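You operate a simulated robot arm through the tools that you are given. There is no shell and no other tool. Be economical: measure what you need, move in short steps, check, and stop when the job is done.

You are at the controls of a simulated two-armed robot. One attempt, no reset.

JOB
Take the cap off the glass bottle that says "72" on the top of the short bench and lay it down there.

Only the result counts: the job must be done as asked and must still hold three seconds after the hand-in. Knocking over, shifting, dropping, spilling or breaking anything else fails it. Lids that push on must go on centred and level and be pressed home; caps that screw on are set level and turned clockwise until they are tight.

ROBOT AND FRAMES
Two 7-joint arms with two-finger parallel grippers on one trunk, on a base that drives. Base frame: it is fixed to the floor where the robot stands at the start and does not move with it; the origin is under the middle of the robot, x ahead of it, y to its left, z up; the surface under the hand at the start is at about z = 90. Units: cm, rad, N and s.
The left shoulder is at the start at [8, 13.1, 94.7], the right one opposite. With the tool pointing down near the work surface each hand reaches from about 38 to 84 cm from the robot's upright axis, wherever it stands, measured 20 degrees to its own side. Payload 1.57 kg a hand.
Tool frame (each hand has its own): the origin (TCP) lies between the finger pads and is the grasp point; the fingertips stand 3 cm ahead of it; z points along the fingers, y is the line along which they close. Largest opening 11 cm; finger width 2.4, thickness 1.2; the body of the gripper, 4.8 by 11.2 cm, starts 7.8 cm behind the TCP.
Orientation is that of the tool frame in the base frame, as [roll, pitch, yaw] about the fixed x, y, z axes, in that order (R = Rz(yaw) Ry(pitch) Rx(roll)). With the fingers straight down and closing along the base's y, the tool's x points along the base's -x, its y along +y and its z along -z.

CONTROLS
- The arms move only by the tool step_arm. It takes "left_motion", "right_motion" or both (then of equal length, played together; a hand with none holds still); each is a list of rows, each a list of 7 numbers: the shift along the base's x, y, z in m, then the turn, a rotation vector about the base's x, y, z in degrees, then the opening, from 0 (shut) to 1 (fully open). In form: [[dx, dy, dz, wx, wy, wz, jaw], ...]. A call has 1 to 8 rows; each row is the pose to reach, as a shift and turn from the pose commanded when the call began. Each row takes 0.2 s and may step no farther than 5 cm and 0.15 rad from the row before; otherwise, or with a gripper value out of range, the whole call is refused. A pose out of reach is approached as far as the arm can. The call stops where the force on the tool passes 40 N (or 10 N more than at its start, if that is more) or the arm is blocked; 0.2 s more then pass. The fingers move at their own pace (about 10.8 cm/s each) and stop on an object; they squeeze with about 42 N. The grip force told is the motor's: it shows also when the fingers shut on nothing. Time passes only in rows, and 0.2 s behind the last, so rows that repeat a pose let the fingers close. The reply holds the time, the measured pose of the TCP, the force on the tool along the base axes, the opening and the grip force, in the units named above and with some noise, with the torque about the TCP (base axes, N m) and any sound that the robot's microphone picked up.
- Cameras (640 x 400 px; columns grow to the right, rows downward): "scene" is now at [-4.96, -2.41, 143.08]; the picture's right is [-0.08, -1.00, 0.00], its down [-0.51, 0.04, -0.86] and it looks along [0.85, -0.07, -0.52] (base axes); focal length 254 px, centre (320, 200). "left" rides on the left gripper at [7, -1.6, -14.1] in its tool frame; the picture's right is [0.23, 0.97, 0.00], its down [-0.86, 0.20, -0.48] and it looks along [-0.47, 0.11, 0.88] (tool axes); focal length 222 px, centre (320, 200). "right" rides on the right gripper at [7, 1.6, -14.1] in its tool frame; the picture's right is [-0.23, 0.97, 0.00], its down [-0.86, -0.20, -0.48] and it looks along [-0.47, -0.11, 0.88] (tool axes); focal length 222 px, centre (320, 200). There is no depth. A picture from a camera that has moved, and an enlarged one, comes with that camera's place and axes in the base frame and with its lens. The place of the scene camera against the robot may be out by one fixed shift of up to 2.5 cm in any direction.
- snapshot(camera): a new picture of that camera. The clock stands still meanwhile.
- steer(legs): drives the robot by 1 to 6 legs, each [ahead, left, turn to the left] in cm, cm and rad, along the robot's own axes; the way and the turn of a leg run together, so that a leg with both is an arc; at most 150 cm and 3.142 rad a leg. The arms and the cameras ride along, it lands a little off, and it stops where it bumps. It gives what a move gives.
- pan_tilt(pan, tilt): turns the head with the scene camera to pan (to the left, within 1.902 rad either way) and tilt (down, from -0.506 to 1.204), counted from straight ahead of the robot. It gives what a move gives.
- enlarge(camera, box): a new picture of the part [left, top, right, bottom] of that camera's present view, enlarged. The clock stands still meanwhile.
- close_job(): hands the job in; it is judged then, once.

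Work in short steps. Places have to be worked out from the pictures, the camera data and where the tool is seen: move nearer, look again, correct. Check each grasp and each placing, and mend what went wrong. You have 120 turns and 100 pictures in all, those below and enlarged ones among them. Open the grippers and draw the arms clear of the work before you hand the job in, unless the task says otherwise; then end with one line.

The tools are called as a command line: name --argument value ..., lists and objects as JSON in quotes. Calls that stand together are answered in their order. step_arm: Moves the arms, as the interface text tells. Its arguments: {"type":"object","properties":{"left_motion":{"type":"array","items":{"type":"array","items":{"type":"number"}}},"right_motion":{"type":"array","items":{"type":"array","items":{"type":"number"}}}},"required":[]} The other tools are called the same way: steer (legs) drives the base; pan_tilt (pan, tilt) turns the head that bears the scene camera; snapshot (camera) takes a picture; enlarge (camera, box) takes an enlarged picture of a part of a camera's view; close_job () hands the job in.

At the start:

```text
clock: 0.0
left_eef_pos: [50.51, 8.96, 120.1]
left_tcp_rot: [-3.141, 0.001, -3.141]
left_ft_force: [0.0, 0.2, 0.3]
left_torque: [0.02, 0.0, 0.01]
left_gripper_width: 11.0
left_grasp_force: 0.1
right_eef_pos: [43.66, -34.76, 124.11]
right_tcp_rot: [-3.141, 0.002, -3.141]
right_ft_force: [0.1, -0.4, 0.4]
right_torque: [-0.03, 0.01, 0.03]
right_gripper_width: 10.99
right_grasp_force: 0.0
robot x, y, heading: [0.21, 0.29, -0.0]
head pan, tilt: [-0.082, 0.543]
```

scene: 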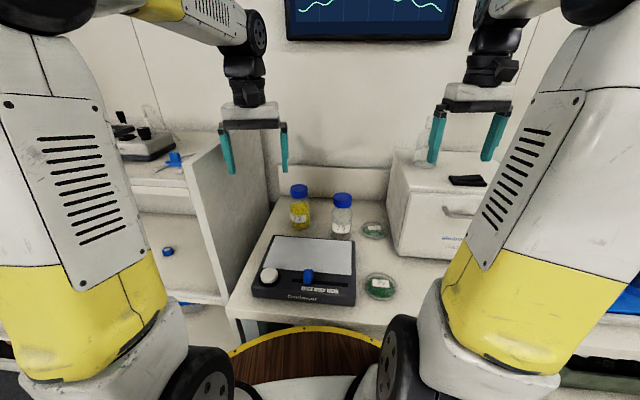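
right: 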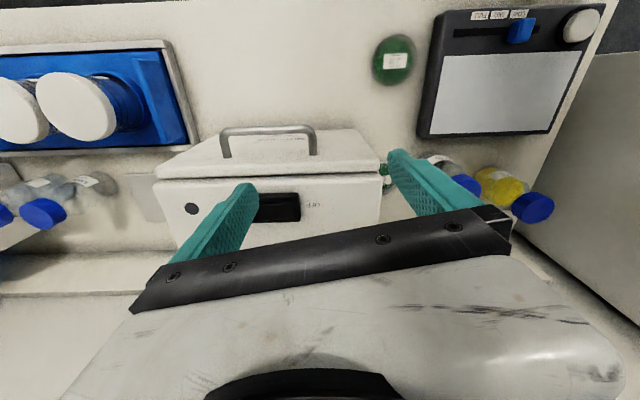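
left: 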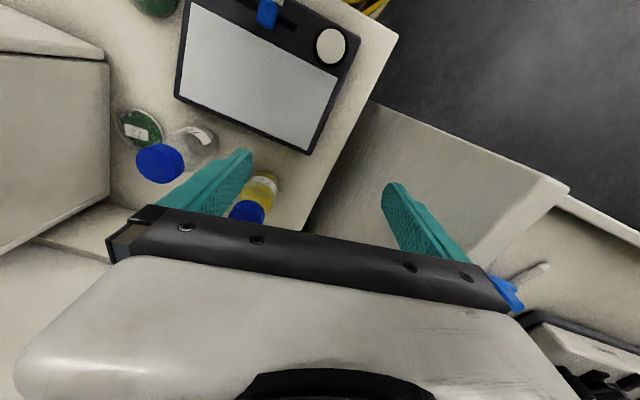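

The scene shows two blue-capped bottles on the bench ahead, with others perhaps elsewhere. I'll enlarge the labels.

enlarge --camera "scene" --box '[270, 170, 430, 270]'

pan_tilt --pan -0.9 --tilt 0.55

snapshot --camera "scene"

pan_tilt --pan 0.9 --tilt 0.55

snapshot --camera "scene"

```text
4.00 times, centred on (350, 220) of scene
camera zoom: at [-4.96, -2.41, 143.08], right [-0.08, -1.0, 0.0], down [-0.51, 0.04, -0.86], along [0.85, -0.07, -0.52], focal length 1015 px, centre (200, 120)
```

zoom: 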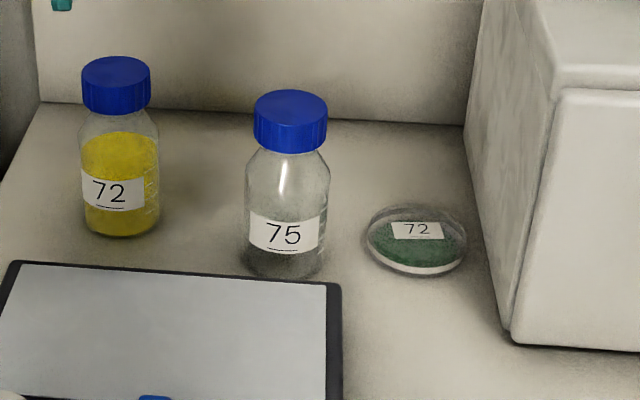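

```text
clock: 1.1
left_eef_pos: [50.42, 9.01, 120.03]
left_tcp_rot: [3.141, -0.001, 3.141]
left_ft_force: [-0.2, 0.3, -0.6]
left_torque: [-0.01, -0.01, 0.01]
left_gripper_width: 10.99
left_grasp_force: 0.0
right_eef_pos: [43.81, -34.79, 124.16]
right_tcp_rot: [3.142, 0.0, 3.14]
right_ft_force: [-0.4, 0.4, 0.3]
right_torque: [0.02, 0.01, 0.01]
right_gripper_width: 10.99
right_grasp_force: 0.1
robot x, y, heading: [-0.04, 0.15, -0.004]
head pan, tilt: [-0.901, 0.55]
```

```text
95 pictures are left
camera scene: at [-8.34, -8.71, 143.02], right [-0.78, -0.62, 0.0], down [-0.33, 0.41, -0.85], along [0.53, -0.67, -0.52], focal length 254 px, centre (320, 200)
```

scene: 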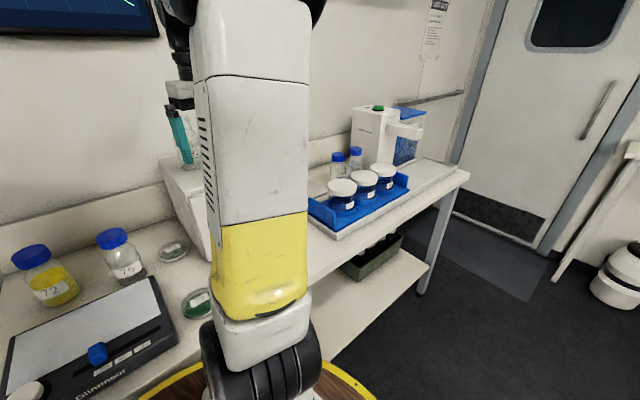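

```text
clock: 3.0
left_eef_pos: [50.4, 8.97, 120.03]
left_tcp_rot: [3.14, -0.001, 3.142]
left_ft_force: [0.0, 0.3, -0.6]
left_torque: [-0.02, 0.0, 0.03]
left_gripper_width: 11.01
left_grasp_force: 0.0
right_eef_pos: [43.87, -34.63, 124.02]
right_tcp_rot: [3.141, 0.002, 3.141]
right_ft_force: [0.0, 0.2, -0.1]
right_torque: [-0.01, -0.02, 0.02]
right_gripper_width: 10.99
right_grasp_force: 0.1
robot x, y, heading: [0.05, 0.42, 0.001]
head pan, tilt: [0.901, 0.55]
```

```text
94 pictures are left
camera scene: at [-8.35, 5.36, 143.02], right [0.78, -0.62, 0.0], down [-0.32, -0.41, -0.85], along [0.53, 0.67, -0.52], focal length 254 px, centre (320, 200)
```

scene: 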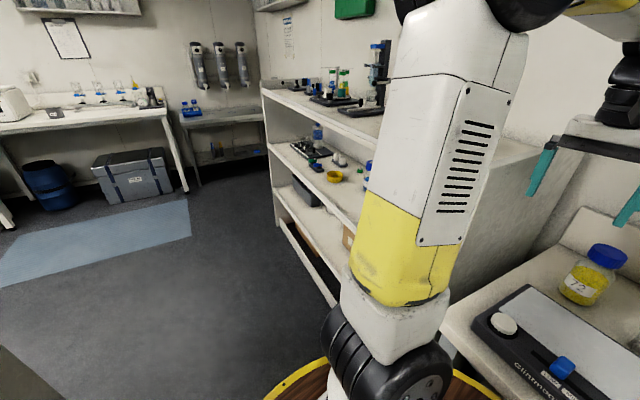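

Several benches exist, and a shorter one stands in the far left corner with blue-capped bottles. I'll zoom in there and look further around.

enlarge --camera "scene" --box '[150, 80, 278, 160]'

pan_tilt --pan 1.9 --tilt 0.45

snapshot --camera "scene"

pan_tilt --pan -1.9 --tilt 0.45

snapshot --camera "scene"

```text
5.00 times, centred on (214, 120) of scene
camera zoom: at [-8.35, 5.36, 143.02], right [0.78, -0.62, 0.0], down [-0.32, -0.41, -0.85], along [0.53, 0.67, -0.52], focal length 1268 px, centre (850, 600)
```

zoom: 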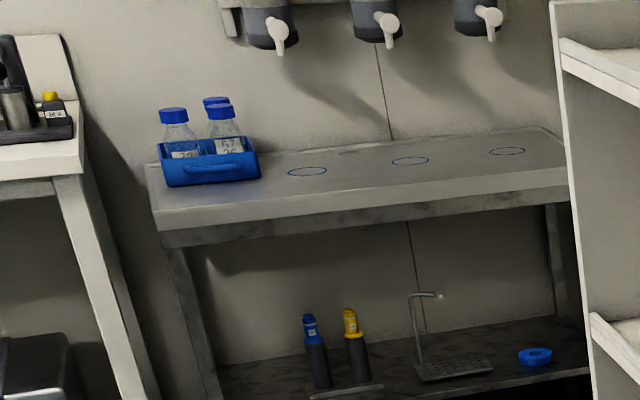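

```text
clock: 4.2
left_eef_pos: [50.39, 8.95, 120.04]
left_tcp_rot: [-3.142, 0.002, 3.141]
left_ft_force: [-0.6, 0.2, 0.0]
left_torque: [0.01, 0.02, 0.01]
left_gripper_width: 11.0
left_grasp_force: 0.1
right_eef_pos: [43.76, -34.83, 124.01]
right_tcp_rot: [3.141, 0.001, -3.141]
right_ft_force: [-0.1, -0.4, -0.4]
right_torque: [0.0, 0.0, 0.02]
right_gripper_width: 11.01
right_grasp_force: 0.1
robot x, y, heading: [0.12, -0.08, -0.001]
head pan, tilt: [1.901, 0.45]
```

```text
92 pictures are left
camera scene: at [-16.89, 7.03, 143.92], right [0.95, 0.32, 0.0], down [0.14, -0.41, -0.9], along [-0.29, 0.85, -0.44], focal length 254 px, centre (320, 200)
```

scene: 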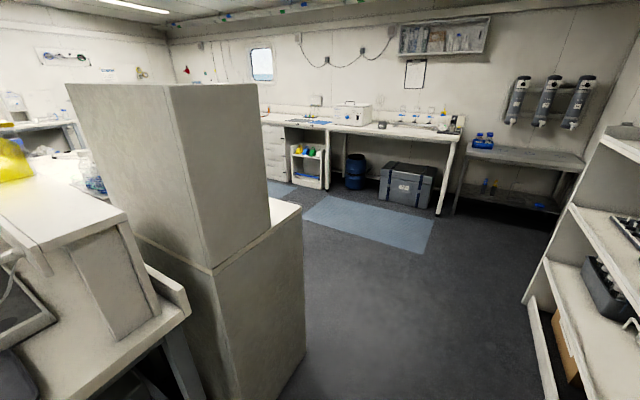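

```text
clock: 7.3
left_eef_pos: [50.33, 9.03, 119.97]
left_tcp_rot: [-3.14, -0.001, 3.141]
left_ft_force: [0.3, 1.1, 0.4]
left_torque: [0.0, 0.03, -0.02]
left_gripper_width: 10.99
left_grasp_force: 0.1
right_eef_pos: [43.67, -34.68, 124.09]
right_tcp_rot: [-3.141, 0.0, 3.14]
right_ft_force: [0.4, 0.3, -0.1]
right_torque: [0.0, 0.0, 0.0]
right_gripper_width: 11.0
right_grasp_force: 0.1
robot x, y, heading: [-0.15, 0.12, 0.002]
head pan, tilt: [-1.901, 0.45]
```

```text
91 pictures are left
camera scene: at [-16.9, -10.37, 143.92], right [-0.95, 0.32, 0.0], down [0.14, 0.41, -0.9], along [-0.29, -0.85, -0.44], focal length 254 px, centre (320, 200)
```

scene: 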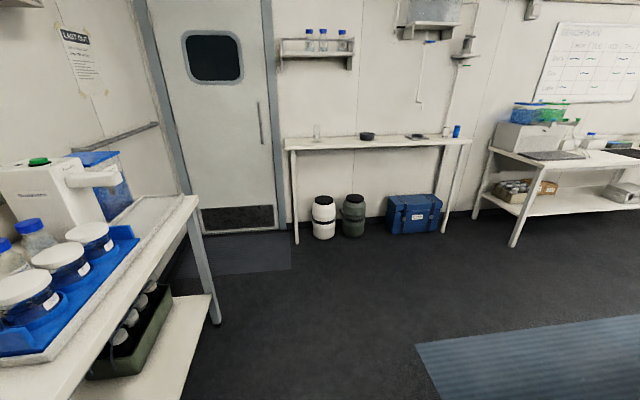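

The front bench isn't clearly the "short" one: the corner bench is shorter and has capped bottles too. I'll zoom on the labels there and on the other benches.

enlarge --camera "scene" --box '[470, 100, 630, 200]'

enlarge --camera "scene" --box '[270, 20, 430, 120]'

pan_tilt --pan 1.5 --tilt 0.45

snapshot --camera "scene"

```text
4.00 times, centred on (550, 150) of scene
camera zoom: at [-16.9, -10.37, 143.92], right [-0.95, 0.32, 0.0], down [0.14, 0.41, -0.9], along [-0.29, -0.85, -0.44], focal length 1015 px, centre (-600, 400)
```

zoom: 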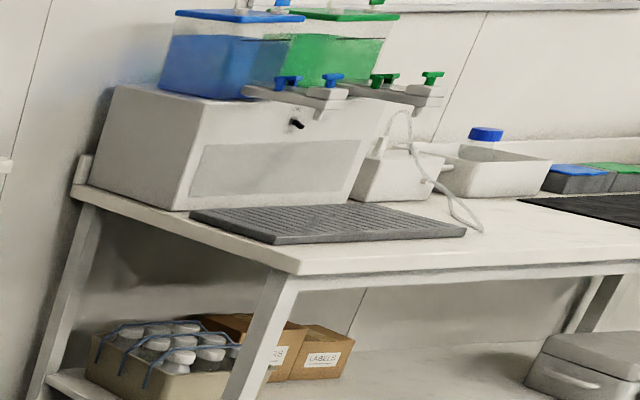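

```text
4.00 times, centred on (350, 70) of scene
camera zoom: at [-16.9, -10.37, 143.92], right [-0.95, 0.32, 0.0], down [0.14, 0.41, -0.9], along [-0.29, -0.85, -0.44], focal length 1015 px, centre (200, 720)
```

zoom: 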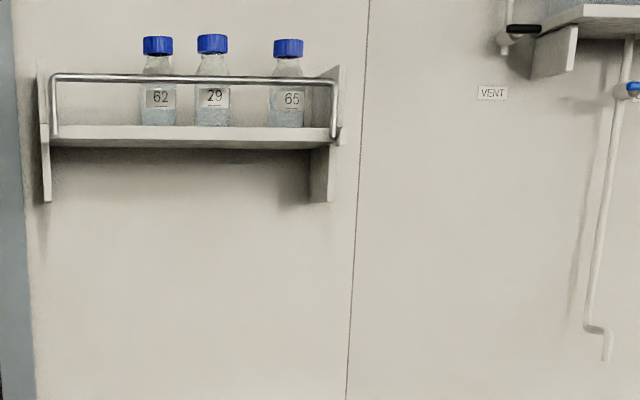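

```text
clock: 10.2
left_eef_pos: [50.43, 8.95, 120.12]
left_tcp_rot: [-3.139, 0.0, -3.14]
left_ft_force: [0.1, 0.5, 0.6]
left_torque: [0.02, -0.01, 0.02]
left_gripper_width: 11.01
left_grasp_force: 0.2
right_eef_pos: [43.68, -34.67, 124.15]
right_tcp_rot: [-3.14, 0.0, 3.14]
right_ft_force: [0.5, 0.1, -0.2]
right_torque: [-0.01, -0.01, 0.01]
right_gripper_width: 11.03
right_grasp_force: 0.0
robot x, y, heading: [0.04, 0.17, 0.001]
head pan, tilt: [1.499, 0.45]
```

```text
88 pictures are left
camera scene: at [-13.27, 7.49, 143.92], right [1.0, -0.07, 0.0], down [-0.03, -0.43, -0.9], along [0.06, 0.9, -0.44], focal length 254 px, centre (320, 200)
```

scene: 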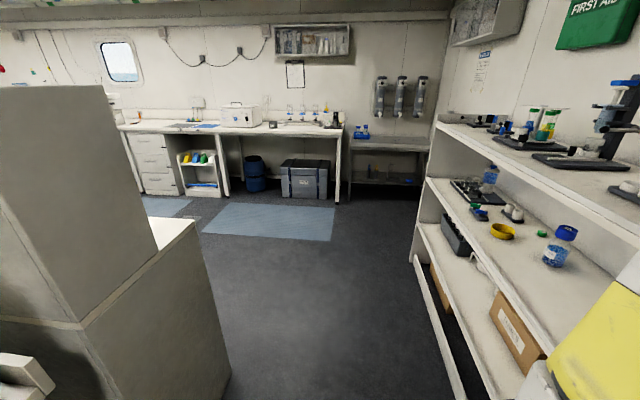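

Next I'll read the corner-bench and shelf bottle labels.

enlarge --camera "scene" --box '[340, 115, 388, 145]'

enlarge --camera "scene" --box '[440, 150, 600, 280]'

enlarge --camera "scene" --box '[120, 80, 360, 210]'

```text
13.33 times, centred on (364, 130) of scene
camera zoom: at [-13.27, 7.49, 143.92], right [1.0, -0.07, 0.0], down [-0.03, -0.43, -0.9], along [0.06, 0.9, -0.44], focal length 3382 px, centre (-267, 1133)
```

zoom: 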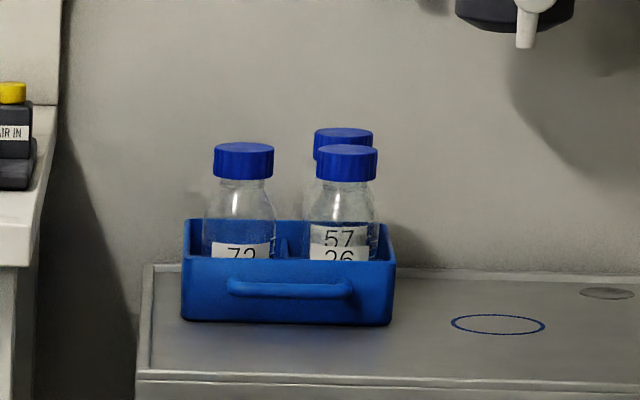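

```text
3.08 times, centred on (520, 215) of scene
camera zoom: at [-13.27, 7.49, 143.92], right [1.0, -0.07, 0.0], down [-0.03, -0.43, -0.9], along [0.06, 0.9, -0.44], focal length 780 px, centre (-295, 154)
```

zoom: 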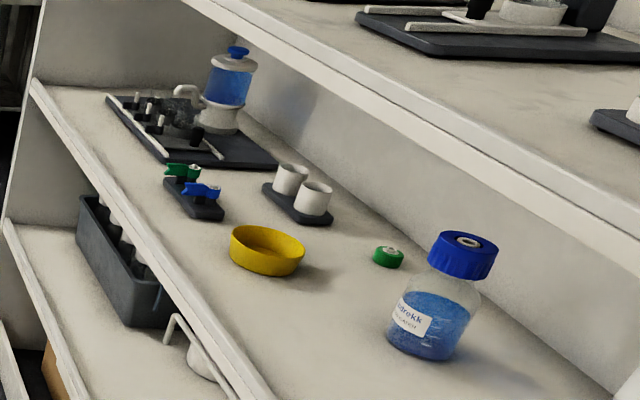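

```text
2.67 times, centred on (240, 145) of scene
camera zoom: at [-13.27, 7.49, 143.92], right [1.0, -0.07, 0.0], down [-0.03, -0.43, -0.9], along [0.06, 0.9, -0.44], focal length 676 px, centre (533, 347)
```

zoom: 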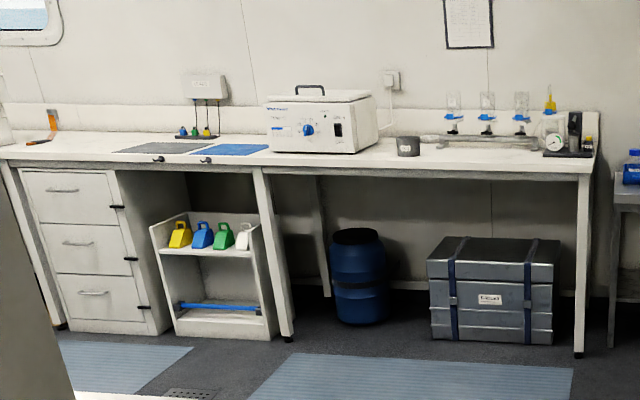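

A bottle in the corner carrier may also read "72", so I need a closer look at that label. I also need the front bench's real extent and whatever stands behind the robot.

enlarge --camera "scene" --box '[352, 120, 372, 140]'

steer --legs '[[-15, 0, 0]]'

pan_tilt --pan -0.5 --tilt 0.6

snapshot --camera "scene"

```text
16.00 times, centred on (362, 130) of scene
camera zoom: at [-13.27, 7.49, 143.92], right [1.0, -0.07, 0.0], down [-0.03, -0.43, -0.9], along [0.06, 0.9, -0.44], focal length 4058 px, centre (-352, 1320)
```

zoom: 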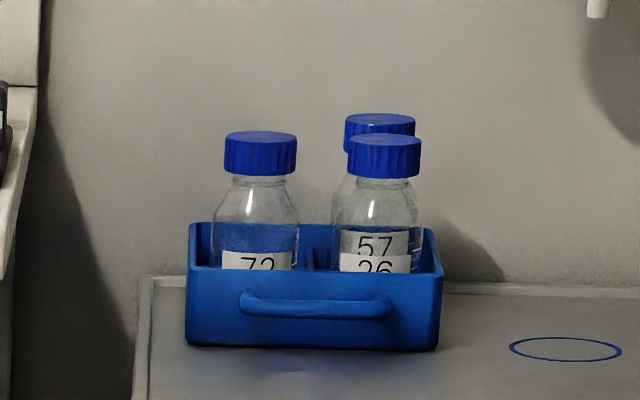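

```text
clock: 11.6
left_eef_pos: [35.35, 9.07, 120.13]
left_tcp_rot: [-3.14, -0.001, 3.141]
left_ft_force: [-0.3, 0.5, -0.5]
left_torque: [-0.01, 0.0, -0.01]
left_gripper_width: 10.99
left_grasp_force: 0.0
right_eef_pos: [28.7, -34.66, 124.18]
right_tcp_rot: [3.14, -0.001, 3.14]
right_ft_force: [-0.3, 0.0, -0.5]
right_torque: [0.01, 0.02, 0.02]
right_gripper_width: 10.99
right_grasp_force: 0.1
robot x, y, heading: [-15.32, -0.06, 0.004]
head pan, tilt: [1.499, 0.45]
```

```text
clock: 13.5
left_eef_pos: [35.26, 9.05, 119.99]
left_tcp_rot: [3.141, 0.0, -3.141]
left_ft_force: [0.3, -0.1, 0.7]
left_torque: [0.0, -0.01, 0.02]
left_gripper_width: 10.99
left_grasp_force: 0.0
right_eef_pos: [28.68, -34.67, 124.05]
right_tcp_rot: [-3.141, 0.0, -3.14]
right_ft_force: [-0.4, -0.2, -0.2]
right_torque: [0.0, 0.01, 0.01]
right_gripper_width: 11.0
right_grasp_force: 0.0
robot x, y, heading: [-14.82, -0.09, -0.002]
head pan, tilt: [-0.499, 0.6]
```

```text
83 pictures are left
camera scene: at [-21.27, -5.91, 142.56], right [-0.48, -0.88, 0.0], down [-0.5, 0.27, -0.83], along [0.72, -0.39, -0.57], focal length 254 px, centre (320, 200)
```

scene: 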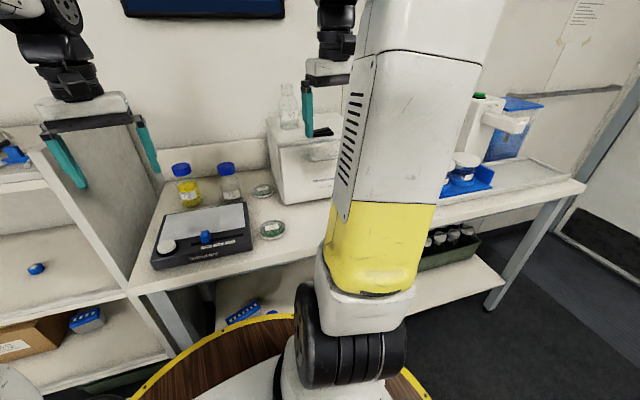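

The corner bottle is cut off in view, "72" or "73". Before deciding which bench is "the short bench" I'll back off and turn right to see the rest of the room.

steer --legs '[[-25, 0, 0], [0, 0, -1.2]]'

pan_tilt --pan -1.9 --tilt 0.35

snapshot --camera "scene"

pan_tilt --pan -0.9 --tilt 0.35

snapshot --camera "scene"

pan_tilt --pan 0.9 --tilt 0.45

snapshot --camera "scene"

```text
clock: 18.3
left_eef_pos: [-13.5, -43.75, 120.04]
left_tcp_rot: [3.141, 0.0, 1.942]
left_ft_force: [-0.8, 0.3, -0.3]
left_torque: [0.0, -0.01, -0.01]
left_gripper_width: 10.98
left_grasp_force: 0.0
right_eef_pos: [-56.61, -53.4, 124.21]
right_tcp_rot: [-3.141, 0.001, 1.942]
right_ft_force: [0.0, -0.3, 0.2]
right_torque: [-0.02, -0.02, 0.01]
right_gripper_width: 10.99
right_grasp_force: 0.0
robot x, y, heading: [-39.88, -0.08, -1.202]
head pan, tilt: [-0.499, 0.6]
```

```text
clock: 19.9
left_eef_pos: [-13.59, -43.61, 120.11]
left_tcp_rot: [3.141, -0.001, 1.944]
left_ft_force: [0.3, -0.9, -1.0]
left_torque: [0.02, -0.01, 0.0]
left_gripper_width: 11.01
left_grasp_force: 0.1
right_eef_pos: [-56.61, -53.47, 124.08]
right_tcp_rot: [-3.139, 0.0, 1.941]
right_ft_force: [0.8, -0.7, 0.0]
right_torque: [0.01, 0.0, 0.0]
right_gripper_width: 11.0
right_grasp_force: 0.0
robot x, y, heading: [-40.02, -0.12, -1.199]
head pan, tilt: [-1.901, 0.351]
```

```text
82 pictures are left
camera scene: at [-54.48, 10.94, 144.84], right [-0.04, 1.0, 0.0], down [0.34, 0.01, -0.94], along [-0.94, -0.04, -0.34], focal length 254 px, centre (320, 200)
```

scene: 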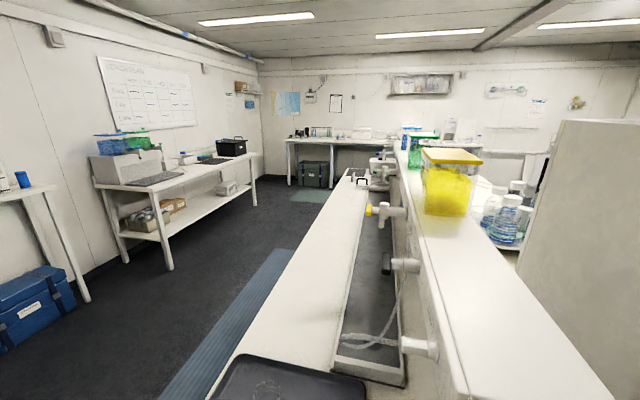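

```text
clock: 21.1
left_eef_pos: [-13.56, -43.72, 120.16]
left_tcp_rot: [3.141, -0.002, 1.943]
left_ft_force: [0.2, -0.2, 0.6]
left_torque: [0.02, -0.01, 0.01]
left_gripper_width: 11.0
left_grasp_force: 0.1
right_eef_pos: [-56.67, -53.42, 124.02]
right_tcp_rot: [-3.141, 0.0, 1.942]
right_ft_force: [0.5, 0.4, -0.3]
right_torque: [0.0, -0.01, 0.0]
right_gripper_width: 11.01
right_grasp_force: 0.1
robot x, y, heading: [-40.29, 0.03, -1.2]
head pan, tilt: [-0.901, 0.351]
```

```text
81 pictures are left
camera scene: at [-49.88, 3.3, 144.84], right [-0.86, 0.51, 0.0], down [0.17, 0.3, -0.94], along [-0.48, -0.81, -0.34], focal length 254 px, centre (320, 200)
```

scene: 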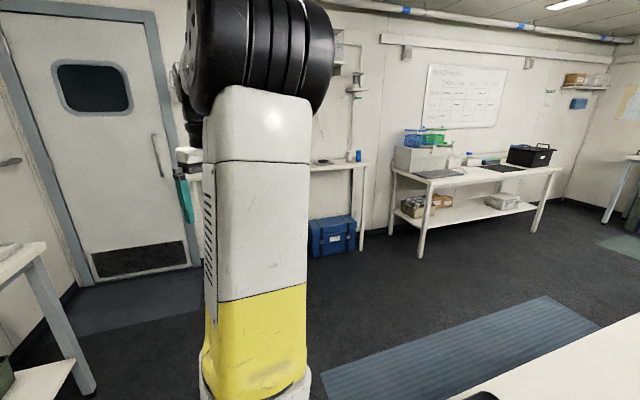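

```text
clock: 22.9
left_eef_pos: [-13.61, -43.81, 120.16]
left_tcp_rot: [-3.14, -0.001, 1.942]
left_ft_force: [0.5, 0.8, -0.4]
left_torque: [0.01, -0.02, -0.02]
left_gripper_width: 11.0
left_grasp_force: 0.1
right_eef_pos: [-56.57, -53.41, 124.02]
right_tcp_rot: [-3.141, -0.003, 1.941]
right_ft_force: [-0.3, -0.7, 0.9]
right_torque: [0.02, 0.0, -0.01]
right_gripper_width: 11.01
right_grasp_force: 0.0
robot x, y, heading: [-40.16, 0.07, -1.198]
head pan, tilt: [0.901, 0.45]
```

```text
80 pictures are left
camera scene: at [-36.39, 8.62, 143.92], right [-0.3, -0.96, 0.0], down [-0.42, 0.13, -0.9], along [0.86, -0.27, -0.44], focal length 254 px, centre (320, 200)
```

scene: 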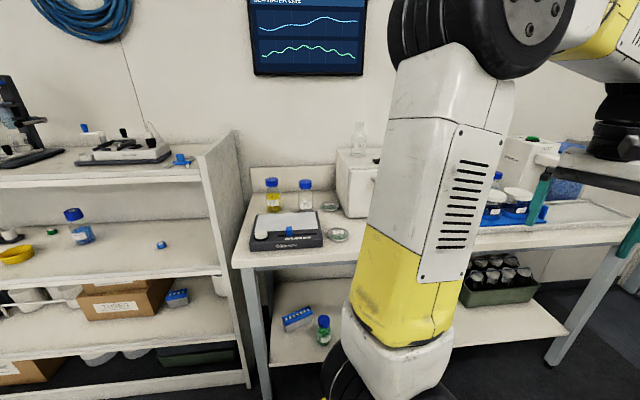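

The front bench also has a lower shelf with a blue-capped bottle. Reading its label could explain why the job says "on the top".

enlarge --camera "scene" --box '[270, 290, 350, 350]'

enlarge --camera "scene" --box '[460, 130, 560, 230]'

```text
6.67 times, centred on (310, 320) of scene
camera zoom: at [-36.39, 8.62, 143.92], right [-0.3, -0.96, 0.0], down [-0.42, 0.13, -0.9], along [0.86, -0.27, -0.44], focal length 1691 px, centre (387, -600)
```

zoom: 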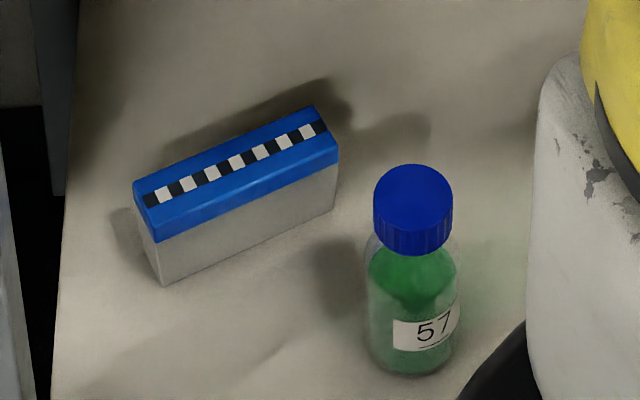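

```text
4.00 times, centred on (510, 180) of scene
camera zoom: at [-36.39, 8.62, 143.92], right [-0.3, -0.96, 0.0], down [-0.42, 0.13, -0.9], along [0.86, -0.27, -0.44], focal length 1015 px, centre (-440, 280)
```

zoom: 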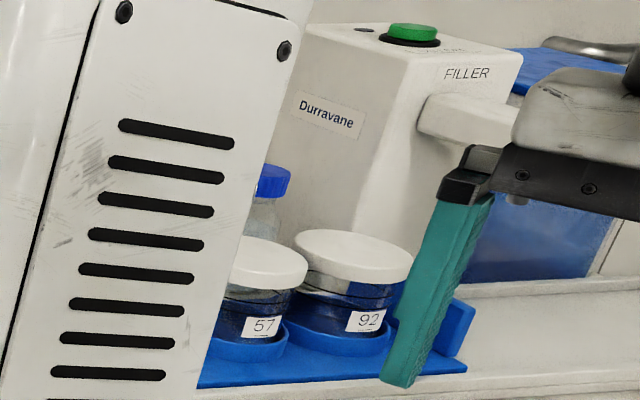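

The front bench's lower bottle is 57. The deciding fact is whether the corner bottle really reads 72, so I'll turn left to face the corner and look from closer.

steer --legs '[[0, 0, 2.77]]'

pan_tilt --pan 0 --tilt 0.5

snapshot --camera "scene"

```text
clock: 29.8
left_eef_pos: [-47.52, 50.65, 120.1]
left_tcp_rot: [3.142, 0.001, -1.602]
left_ft_force: [0.6, -0.2, 0.3]
left_torque: [-0.02, 0.03, 0.01]
left_gripper_width: 11.03
left_grasp_force: 0.1
right_eef_pos: [-4.11, 42.61, 124.08]
right_tcp_rot: [-3.141, -0.001, -1.603]
right_ft_force: [0.2, -1.0, 0.4]
right_torque: [0.04, 0.0, 0.04]
right_gripper_width: 10.99
right_grasp_force: 0.1
robot x, y, heading: [-40.39, -0.05, 1.542]
head pan, tilt: [0.901, 0.45]
```

```text
clock: 31.0
left_eef_pos: [-47.5, 50.57, 120.08]
left_tcp_rot: [-3.14, 0.0, -1.603]
left_ft_force: [0.2, 0.2, -0.4]
left_torque: [-0.01, -0.02, -0.02]
left_gripper_width: 10.99
left_grasp_force: 0.2
right_eef_pos: [-4.06, 42.61, 124.04]
right_tcp_rot: [-3.14, 0.001, -1.601]
right_ft_force: [0.1, 0.1, 0.6]
right_torque: [0.01, 0.01, 0.01]
right_gripper_width: 11.01
right_grasp_force: 0.1
robot x, y, heading: [-40.29, 0.27, 1.539]
head pan, tilt: [0.0, 0.499]
```

```text
77 pictures are left
camera scene: at [-40.26, -6.56, 143.47], right [1.0, -0.03, 0.0], down [-0.01, -0.48, -0.88], along [0.03, 0.88, -0.48], focal length 254 px, centre (320, 200)
```

scene: 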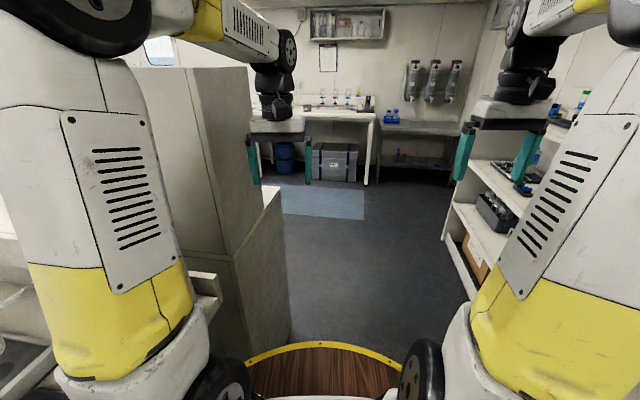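

The way to the corner lies between the cabinet (face x≈-52) and the shelf (x≈50–70). I'll strafe to x≈-2 and roll forward in part, then look again.

steer --legs '[[0, -38, 0.03], [45, 0, 0]]'

snapshot --camera "scene"

```text
clock: 35.7
left_eef_pos: [-10.15, 94.69, 120.12]
left_tcp_rot: [3.141, 0.0, -1.576]
left_ft_force: [0.4, 0.5, 0.3]
left_torque: [0.0, 0.0, -0.01]
left_gripper_width: 11.0
left_grasp_force: 0.1
right_eef_pos: [33.52, 87.88, 124.12]
right_tcp_rot: [3.142, -0.001, -1.579]
right_ft_force: [0.6, -0.5, -0.7]
right_torque: [0.0, 0.0, -0.01]
right_gripper_width: 10.97
right_grasp_force: 0.1
robot x, y, heading: [-1.38, 44.23, 1.564]
head pan, tilt: [0.0, 0.499]
```

```text
76 pictures are left
camera scene: at [-1.45, 37.77, 143.47], right [1.0, -0.01, 0.0], down [0.0, -0.48, -0.88], along [0.01, 0.88, -0.48], focal length 254 px, centre (320, 200)
```

scene: 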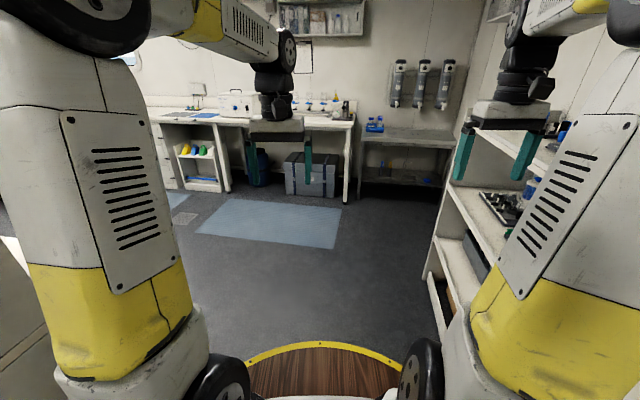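

The corridor is clear ahead, so I'll go on 60 cm and read the carrier's label.

steer --legs '[[75, 0, 0]]'

snapshot --camera "scene"

```text
clock: 39.8
left_eef_pos: [-10.56, 169.46, 120.16]
left_tcp_rot: [3.14, 0.0, -1.567]
left_ft_force: [-0.1, -0.1, 0.6]
left_torque: [0.01, 0.04, 0.01]
left_gripper_width: 10.99
left_grasp_force: 0.1
right_eef_pos: [33.19, 163.02, 124.08]
right_tcp_rot: [3.142, -0.001, -1.567]
right_ft_force: [0.3, -0.6, -0.4]
right_torque: [0.0, 0.03, 0.0]
right_gripper_width: 10.97
right_grasp_force: 0.1
robot x, y, heading: [-1.01, 119.08, 1.571]
head pan, tilt: [0.0, 0.499]
```

```text
75 pictures are left
camera scene: at [-1.29, 112.55, 143.47], right [1.0, 0.0, 0.0], down [0.0, -0.48, -0.88], along [0.0, 0.88, -0.48], focal length 254 px, centre (320, 200)
```

scene: 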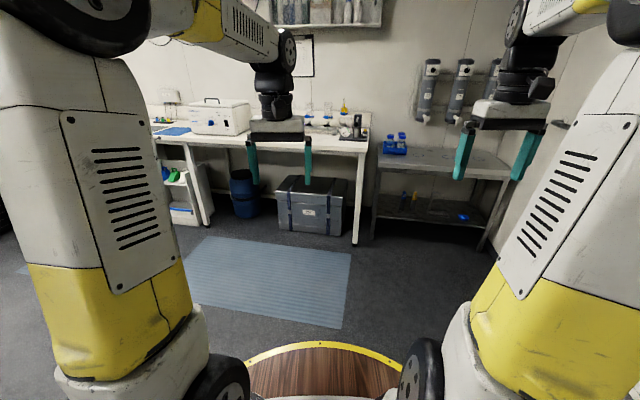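

enlarge --camera "scene" --box '[370, 120, 418, 160]'

enlarge --camera "scene" --box '[360, 120, 520, 250]'

```text
10.00 times, centred on (394, 140) of scene
camera zoom: at [-1.29, 112.55, 143.47], right [1.0, 0.0, 0.0], down [0.0, -0.48, -0.88], along [0.0, 0.88, -0.48], focal length 2537 px, centre (-420, 800)
```

zoom: 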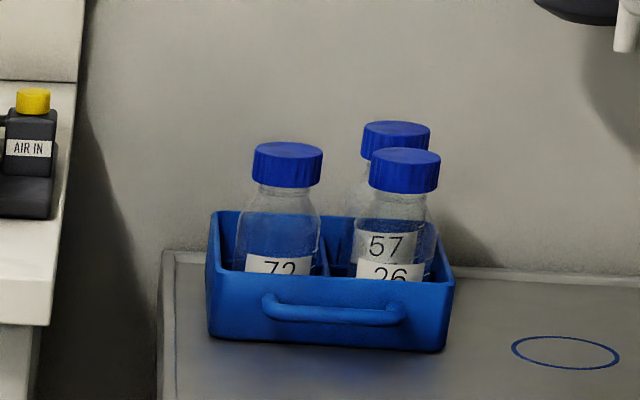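

```text
3.08 times, centred on (440, 185) of scene
camera zoom: at [-1.29, 112.55, 143.47], right [1.0, 0.0, 0.0], down [0.0, -0.48, -0.88], along [0.0, 0.88, -0.48], focal length 780 px, centre (-49, 246)
```

zoom: 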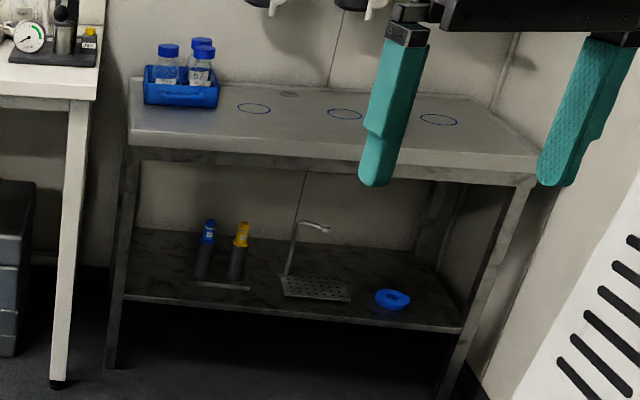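

The corner bench is steel, about 90 cm long and 74 cm high, with a bottle reading 72 in a carrier. I'll survey the remaining benches from here before choosing.

pan_tilt --pan 1.1 --tilt 0.35

snapshot --camera "scene"

pan_tilt --pan 1.9 --tilt 0.35

snapshot --camera "scene"

pan_tilt --pan -1.9 --tilt 0.5

snapshot --camera "scene"

```text
clock: 41.1
left_eef_pos: [-10.51, 169.46, 120.05]
left_tcp_rot: [-3.14, -0.002, -1.568]
left_ft_force: [-0.7, -0.4, 0.7]
left_torque: [0.02, 0.0, 0.04]
left_gripper_width: 11.01
left_grasp_force: 0.0
right_eef_pos: [33.2, 163.0, 124.19]
right_tcp_rot: [-3.141, 0.001, -1.566]
right_ft_force: [-0.6, 0.5, -0.5]
right_torque: [-0.01, 0.0, 0.03]
right_gripper_width: 10.97
right_grasp_force: 0.0
robot x, y, heading: [-1.64, 118.78, 1.573]
head pan, tilt: [1.1, 0.351]
```

```text
72 pictures are left
camera scene: at [-9.56, 107.66, 144.84], right [0.45, 0.89, 0.0], down [0.31, -0.16, -0.94], along [-0.84, 0.42, -0.34], focal length 254 px, centre (320, 200)
```

scene: 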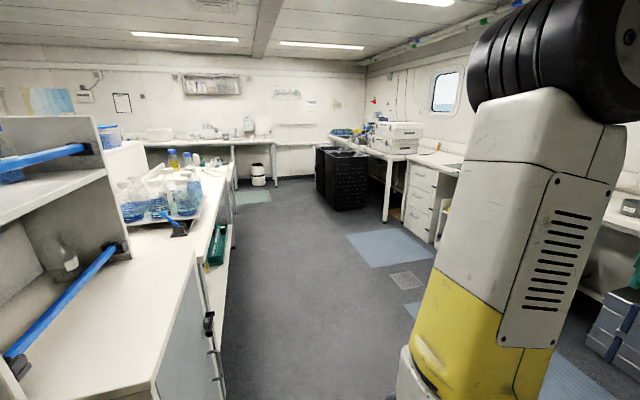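

```text
clock: 42.2
left_eef_pos: [-10.6, 169.5, 120.12]
left_tcp_rot: [3.14, 0.001, -1.568]
left_ft_force: [0.5, -0.6, 0.3]
left_torque: [0.04, 0.02, 0.0]
left_gripper_width: 11.0
left_grasp_force: 0.1
right_eef_pos: [33.19, 162.94, 124.13]
right_tcp_rot: [-3.141, -0.002, -1.568]
right_ft_force: [0.2, 0.4, 0.6]
right_torque: [0.0, 0.01, 0.02]
right_gripper_width: 11.0
right_grasp_force: 0.0
robot x, y, heading: [-1.48, 119.52, 1.574]
head pan, tilt: [1.901, 0.351]
```

```text
71 pictures are left
camera scene: at [-10.05, 100.42, 144.84], right [-0.33, 0.95, 0.0], down [0.32, 0.11, -0.94], along [-0.89, -0.31, -0.34], focal length 254 px, centre (320, 200)
```

scene: 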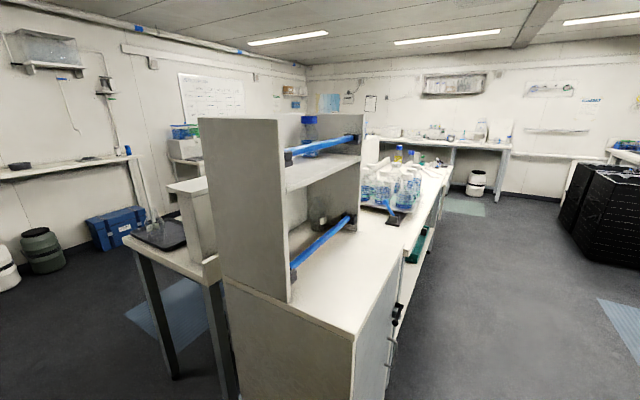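

```text
clock: 45.4
left_eef_pos: [-10.47, 169.47, 120.19]
left_tcp_rot: [3.141, -0.001, -1.567]
left_ft_force: [-0.2, 0.1, -0.3]
left_torque: [-0.01, 0.0, 0.03]
left_gripper_width: 10.97
left_grasp_force: 0.1
right_eef_pos: [33.28, 163.04, 124.12]
right_tcp_rot: [-3.141, 0.0, -1.568]
right_ft_force: [-0.4, 0.2, -0.1]
right_torque: [-0.02, 0.0, 0.02]
right_gripper_width: 11.02
right_grasp_force: 0.1
robot x, y, heading: [-1.13, 119.15, 1.576]
head pan, tilt: [-1.901, 0.499]
```

```text
70 pictures are left
camera scene: at [7.37, 100.56, 143.47], right [-0.32, -0.95, 0.0], down [-0.45, 0.15, -0.88], along [0.83, -0.28, -0.48], focal length 254 px, centre (320, 200)
```

scene: 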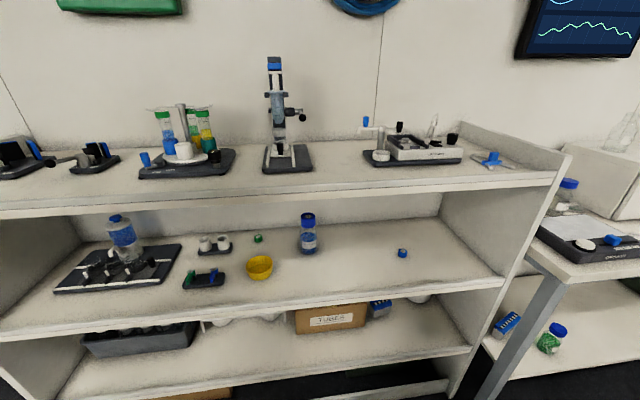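

A whiteboard headed something like "BENCH PLAN" hangs on the far wall and may name the benches. I'll turn the head back and enlarge it, along with the posters near it.

pan_tilt --pan 1.9 --tilt 0.2

snapshot --camera "scene"

enlarge --camera "scene" --box '[170, 100, 260, 180]'

```text
clock: 48.5
left_eef_pos: [-10.61, 169.41, 120.1]
left_tcp_rot: [3.141, -0.001, -1.568]
left_ft_force: [-0.8, -0.2, 0.4]
left_torque: [0.0, 0.0, 0.02]
left_gripper_width: 11.0
left_grasp_force: 0.1
right_eef_pos: [33.32, 163.09, 124.08]
right_tcp_rot: [-3.141, -0.001, -1.568]
right_ft_force: [-0.1, -0.3, -0.5]
right_torque: [-0.02, 0.02, 0.0]
right_gripper_width: 11.02
right_grasp_force: 0.1
robot x, y, heading: [-1.16, 119.32, 1.574]
head pan, tilt: [1.901, 0.201]
```

```text
69 pictures are left
camera scene: at [-10.06, 100.42, 146.24], right [-0.33, 0.95, 0.0], down [0.19, 0.07, -0.98], along [-0.93, -0.32, -0.2], focal length 254 px, centre (320, 200)
```

scene: 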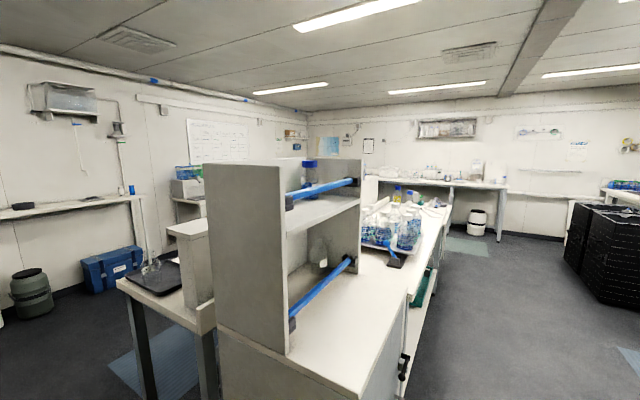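

```text
5.00 times, centred on (215, 140) of scene
camera zoom: at [-10.06, 100.42, 146.24], right [-0.33, 0.95, 0.0], down [0.19, 0.07, -0.98], along [-0.93, -0.32, -0.2], focal length 1268 px, centre (845, 500)
```

zoom: 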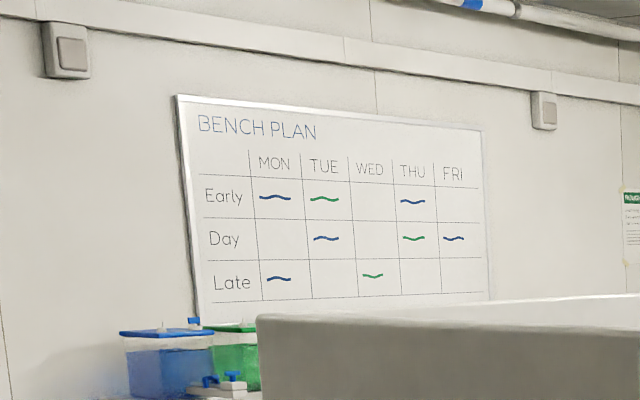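

The plan names no bench. The bottle standing free on the two-level bench in front of the start position, with a 75 bottle and a 72 dish beside it, fits "on the top of the short bench" best. The other 72 stands inside a carrier on a steel dispensing stand. I'll drive back to the front bench.

steer --legs '[[-119, 0, 0], [0, 39, 0], [0, 0, -1.574], [38, 0, 0]]'

pan_tilt --pan 0 --tilt 0.6

snapshot --camera "scene"

snapshot --camera "left"

```text
clock: 62.4
left_eef_pos: [48.8, 8.28, 119.98]
left_tcp_rot: [3.141, -0.001, -3.141]
left_ft_force: [0.4, 0.3, -0.2]
left_torque: [-0.03, 0.0, -0.01]
left_gripper_width: 11.02
left_grasp_force: 0.0
right_eef_pos: [42.26, -35.55, 124.07]
right_tcp_rot: [3.14, 0.0, -3.14]
right_ft_force: [-0.1, 0.5, -0.5]
right_torque: [0.05, 0.03, -0.01]
right_gripper_width: 10.98
right_grasp_force: 0.0
robot x, y, heading: [-1.53, -0.57, 0.004]
head pan, tilt: [1.901, 0.201]
```

```text
clock: 64.3
left_eef_pos: [48.87, 8.24, 119.99]
left_tcp_rot: [-3.141, -0.001, -3.139]
left_ft_force: [0.9, -0.8, 0.1]
left_torque: [0.0, 0.02, -0.01]
left_gripper_width: 10.98
left_grasp_force: 0.1
right_eef_pos: [42.41, -35.44, 124.16]
right_tcp_rot: [3.141, 0.001, 3.141]
right_ft_force: [0.1, 0.7, 0.2]
right_torque: [-0.03, 0.01, -0.01]
right_gripper_width: 11.0
right_grasp_force: 0.1
robot x, y, heading: [-1.21, -0.62, 0.002]
head pan, tilt: [0.0, 0.6]
```

```text
67 pictures are left
camera scene: at [-6.62, -2.45, 142.56], right [0.0, -1.0, 0.0], down [-0.56, 0.0, -0.83], along [0.83, 0.0, -0.56], focal length 254 px, centre (320, 200)
```

scene: 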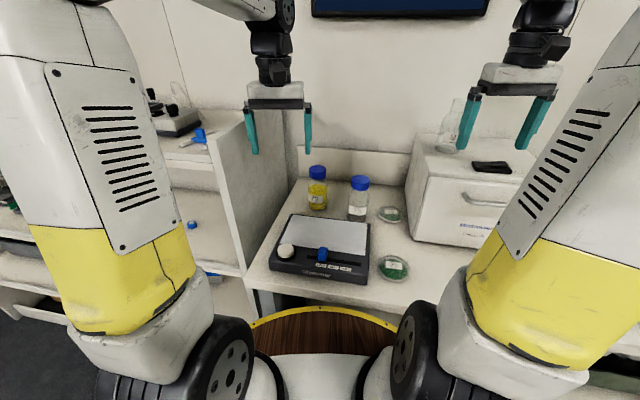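

```text
66 pictures are left
camera left: at [41.88, 6.53, 134.25], right [-0.23, 0.97, 0.0], down [0.85, 0.2, 0.48], along [0.47, 0.11, -0.88], focal length 222 px, centre (320, 200)
```

left: 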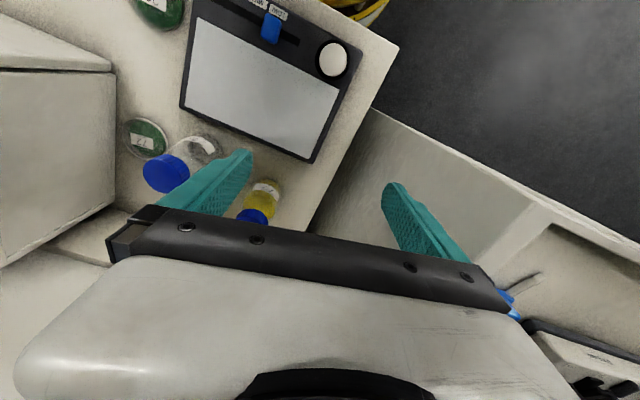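

I'm back at the start with the 72 bottle seen by both cameras. I'll enlarge both views to locate the cap precisely.

enlarge --camera "left" --box '[120, 110, 320, 235]'

enlarge --camera "scene" --box '[260, 150, 420, 250]'

```text
3.20 times, centred on (220, 172) of left
camera zoom: at [41.88, 6.53, 134.25], right [-0.23, 0.97, 0.0], down [0.85, 0.2, 0.48], along [0.47, 0.11, -0.88], focal length 711 px, centre (640, 288)
```

zoom: 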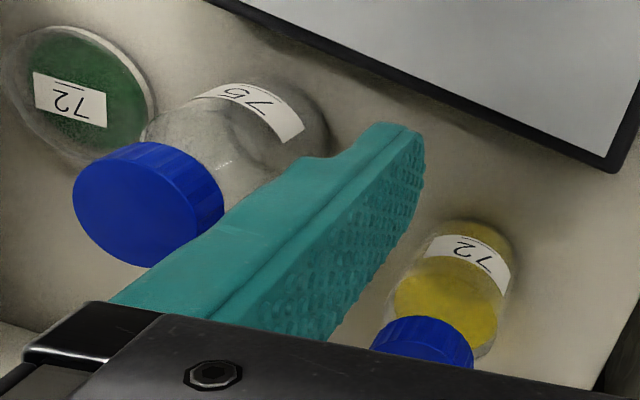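

```text
4.00 times, centred on (340, 200) of scene
camera zoom: at [-6.62, -2.45, 142.56], right [0.0, -1.0, 0.0], down [-0.56, 0.0, -0.83], along [0.83, 0.0, -0.56], focal length 1015 px, centre (240, 200)
```

zoom: 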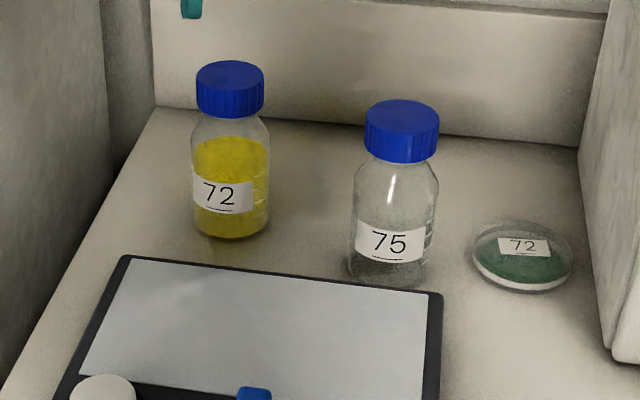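

Wrist-camera triangulation puts the 72 bottle's axis at about (66, 0) with the cap top near z 102.5. The left hand will hold the body, tilted 45° from the front-left, while the right hand unscrews from above. I'll tilt and bring the left hand to a standoff.

step_arm --left_motion '[[0.008, -0.008, -0.02, -1, -7.5, -2.4, 1], [0.016, -0.016, -0.045, -2, -14.9, -4.7, 1], [0.025, -0.025, -0.07, -3, -22.4, -7.1, 1], [0.033, -0.034, -0.09, -3.9, -29.8, -9.5, 1], [0.041, -0.042, -0.11, -4.9, -37.3, -11.8, 1], [0.049, -0.05, -0.125, -5.9, -44.7, -14.2, 1], [0.049, -0.05, -0.125, -5.9, -44.7, -14.2, 1]]'

snapshot --camera "left"

snapshot --camera "scene"

```text
clock: 65.9
left_eef_pos: [53.69, 3.6, 107.76]
left_tcp_rot: [3.138, 0.772, 2.89]
left_ft_force: [-0.2, -0.2, -0.3]
left_torque: [-0.02, 0.04, 0.01]
left_gripper_width: 11.0
left_grasp_force: 0.1
left hand out of reach, approached as far as the arm can: row 6, 7
right_eef_pos: [42.37, -35.55, 124.16]
right_tcp_rot: [-3.141, 0.0, -3.141]
right_ft_force: [-0.3, -0.1, -1.0]
right_torque: [0.01, 0.0, -0.01]
right_gripper_width: 10.99
right_grasp_force: 0.1
robot x, y, heading: [-1.72, -0.72, 0.003]
head pan, tilt: [0.0, 0.6]
```

```text
63 pictures are left
camera left: at [38.92, 5.55, 113.14], right [0.08, 0.98, -0.16], down [0.32, 0.12, 0.94], along [0.94, -0.13, -0.3], focal length 222 px, centre (320, 200)
```

left: 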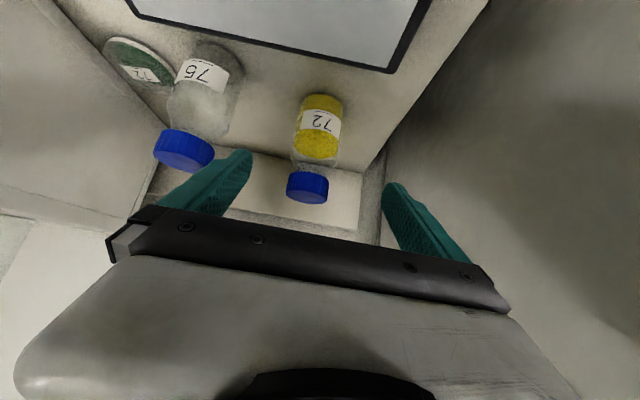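

```text
62 pictures are left
camera scene: at [-6.63, -2.46, 142.56], right [0.0, -1.0, 0.0], down [-0.57, 0.0, -0.82], along [0.82, 0.0, -0.57], focal length 254 px, centre (320, 200)
```

scene: 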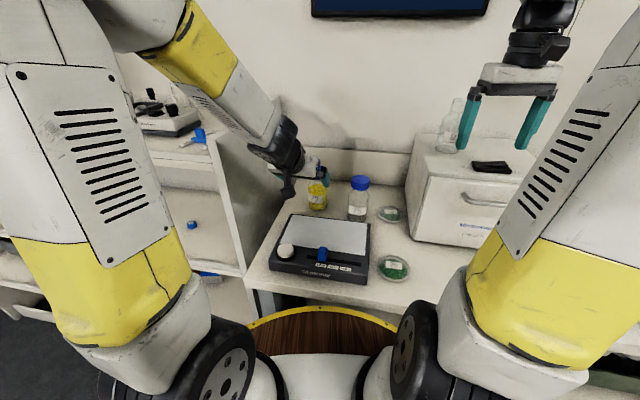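

The new view puts the axis at about (66.1, -0.3) and the cap at z 102–105. I'll advance the left hand along its fingers partway and recheck.

step_arm --left_motion '[[0.02, -0.006, -0.02, 0, 0, 0, 1], [0.04, -0.012, -0.04, 0, 0, 0, 1], [0.06, -0.018, -0.06, 0, 0, 0, 1], [0.07, -0.022, -0.072, 0, 0, 0, 1], [0.07, -0.022, -0.072, 0, 0, 0, 1]]'

snapshot --camera "left"

enlarge --camera "scene" --box '[240, 130, 400, 230]'

```text
clock: 67.1
left_eef_pos: [60.86, 1.42, 100.64]
left_tcp_rot: [-3.14, 0.784, 2.882]
left_ft_force: [0.9, 0.5, 0.5]
left_torque: [-0.02, 0.02, 0.0]
left_gripper_width: 11.01
left_grasp_force: 0.0
right_eef_pos: [42.27, -35.53, 124.01]
right_tcp_rot: [-3.14, 0.001, 3.141]
right_ft_force: [-0.7, 0.1, -0.3]
right_torque: [0.0, 0.02, -0.02]
right_gripper_width: 11.0
right_grasp_force: 0.1
robot x, y, heading: [-1.24, -0.43, 0.005]
head pan, tilt: [0.0, 0.6]
```

```text
61 pictures are left
camera left: at [46.04, 3.6, 105.77], right [0.1, 0.98, -0.16], down [0.31, 0.12, 0.94], along [0.95, -0.14, -0.29], focal length 222 px, centre (320, 200)
```

left: 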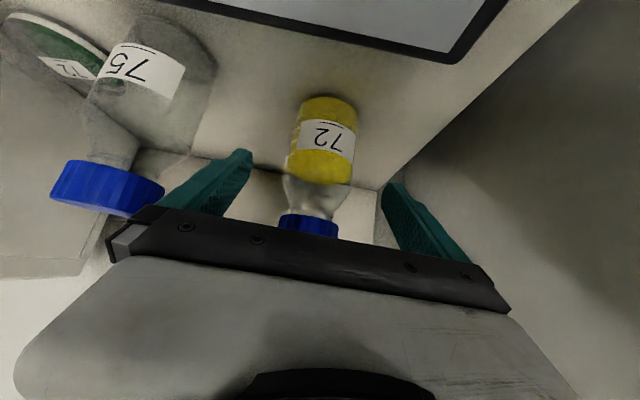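

```text
4.00 times, centred on (320, 180) of scene
camera zoom: at [-6.62, -2.45, 142.56], right [0.0, -1.0, 0.0], down [-0.57, 0.0, -0.82], along [0.82, 0.0, -0.57], focal length 1015 px, centre (320, 280)
```

zoom: 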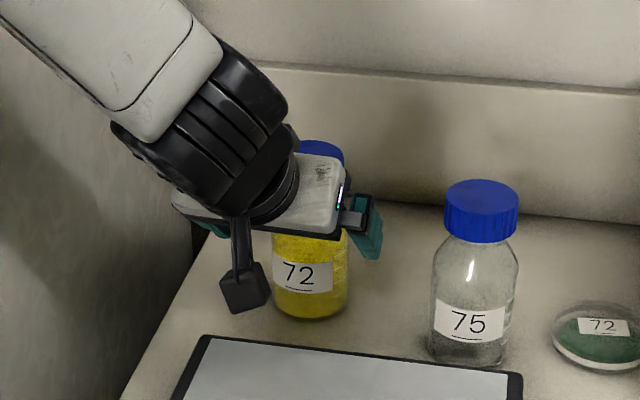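

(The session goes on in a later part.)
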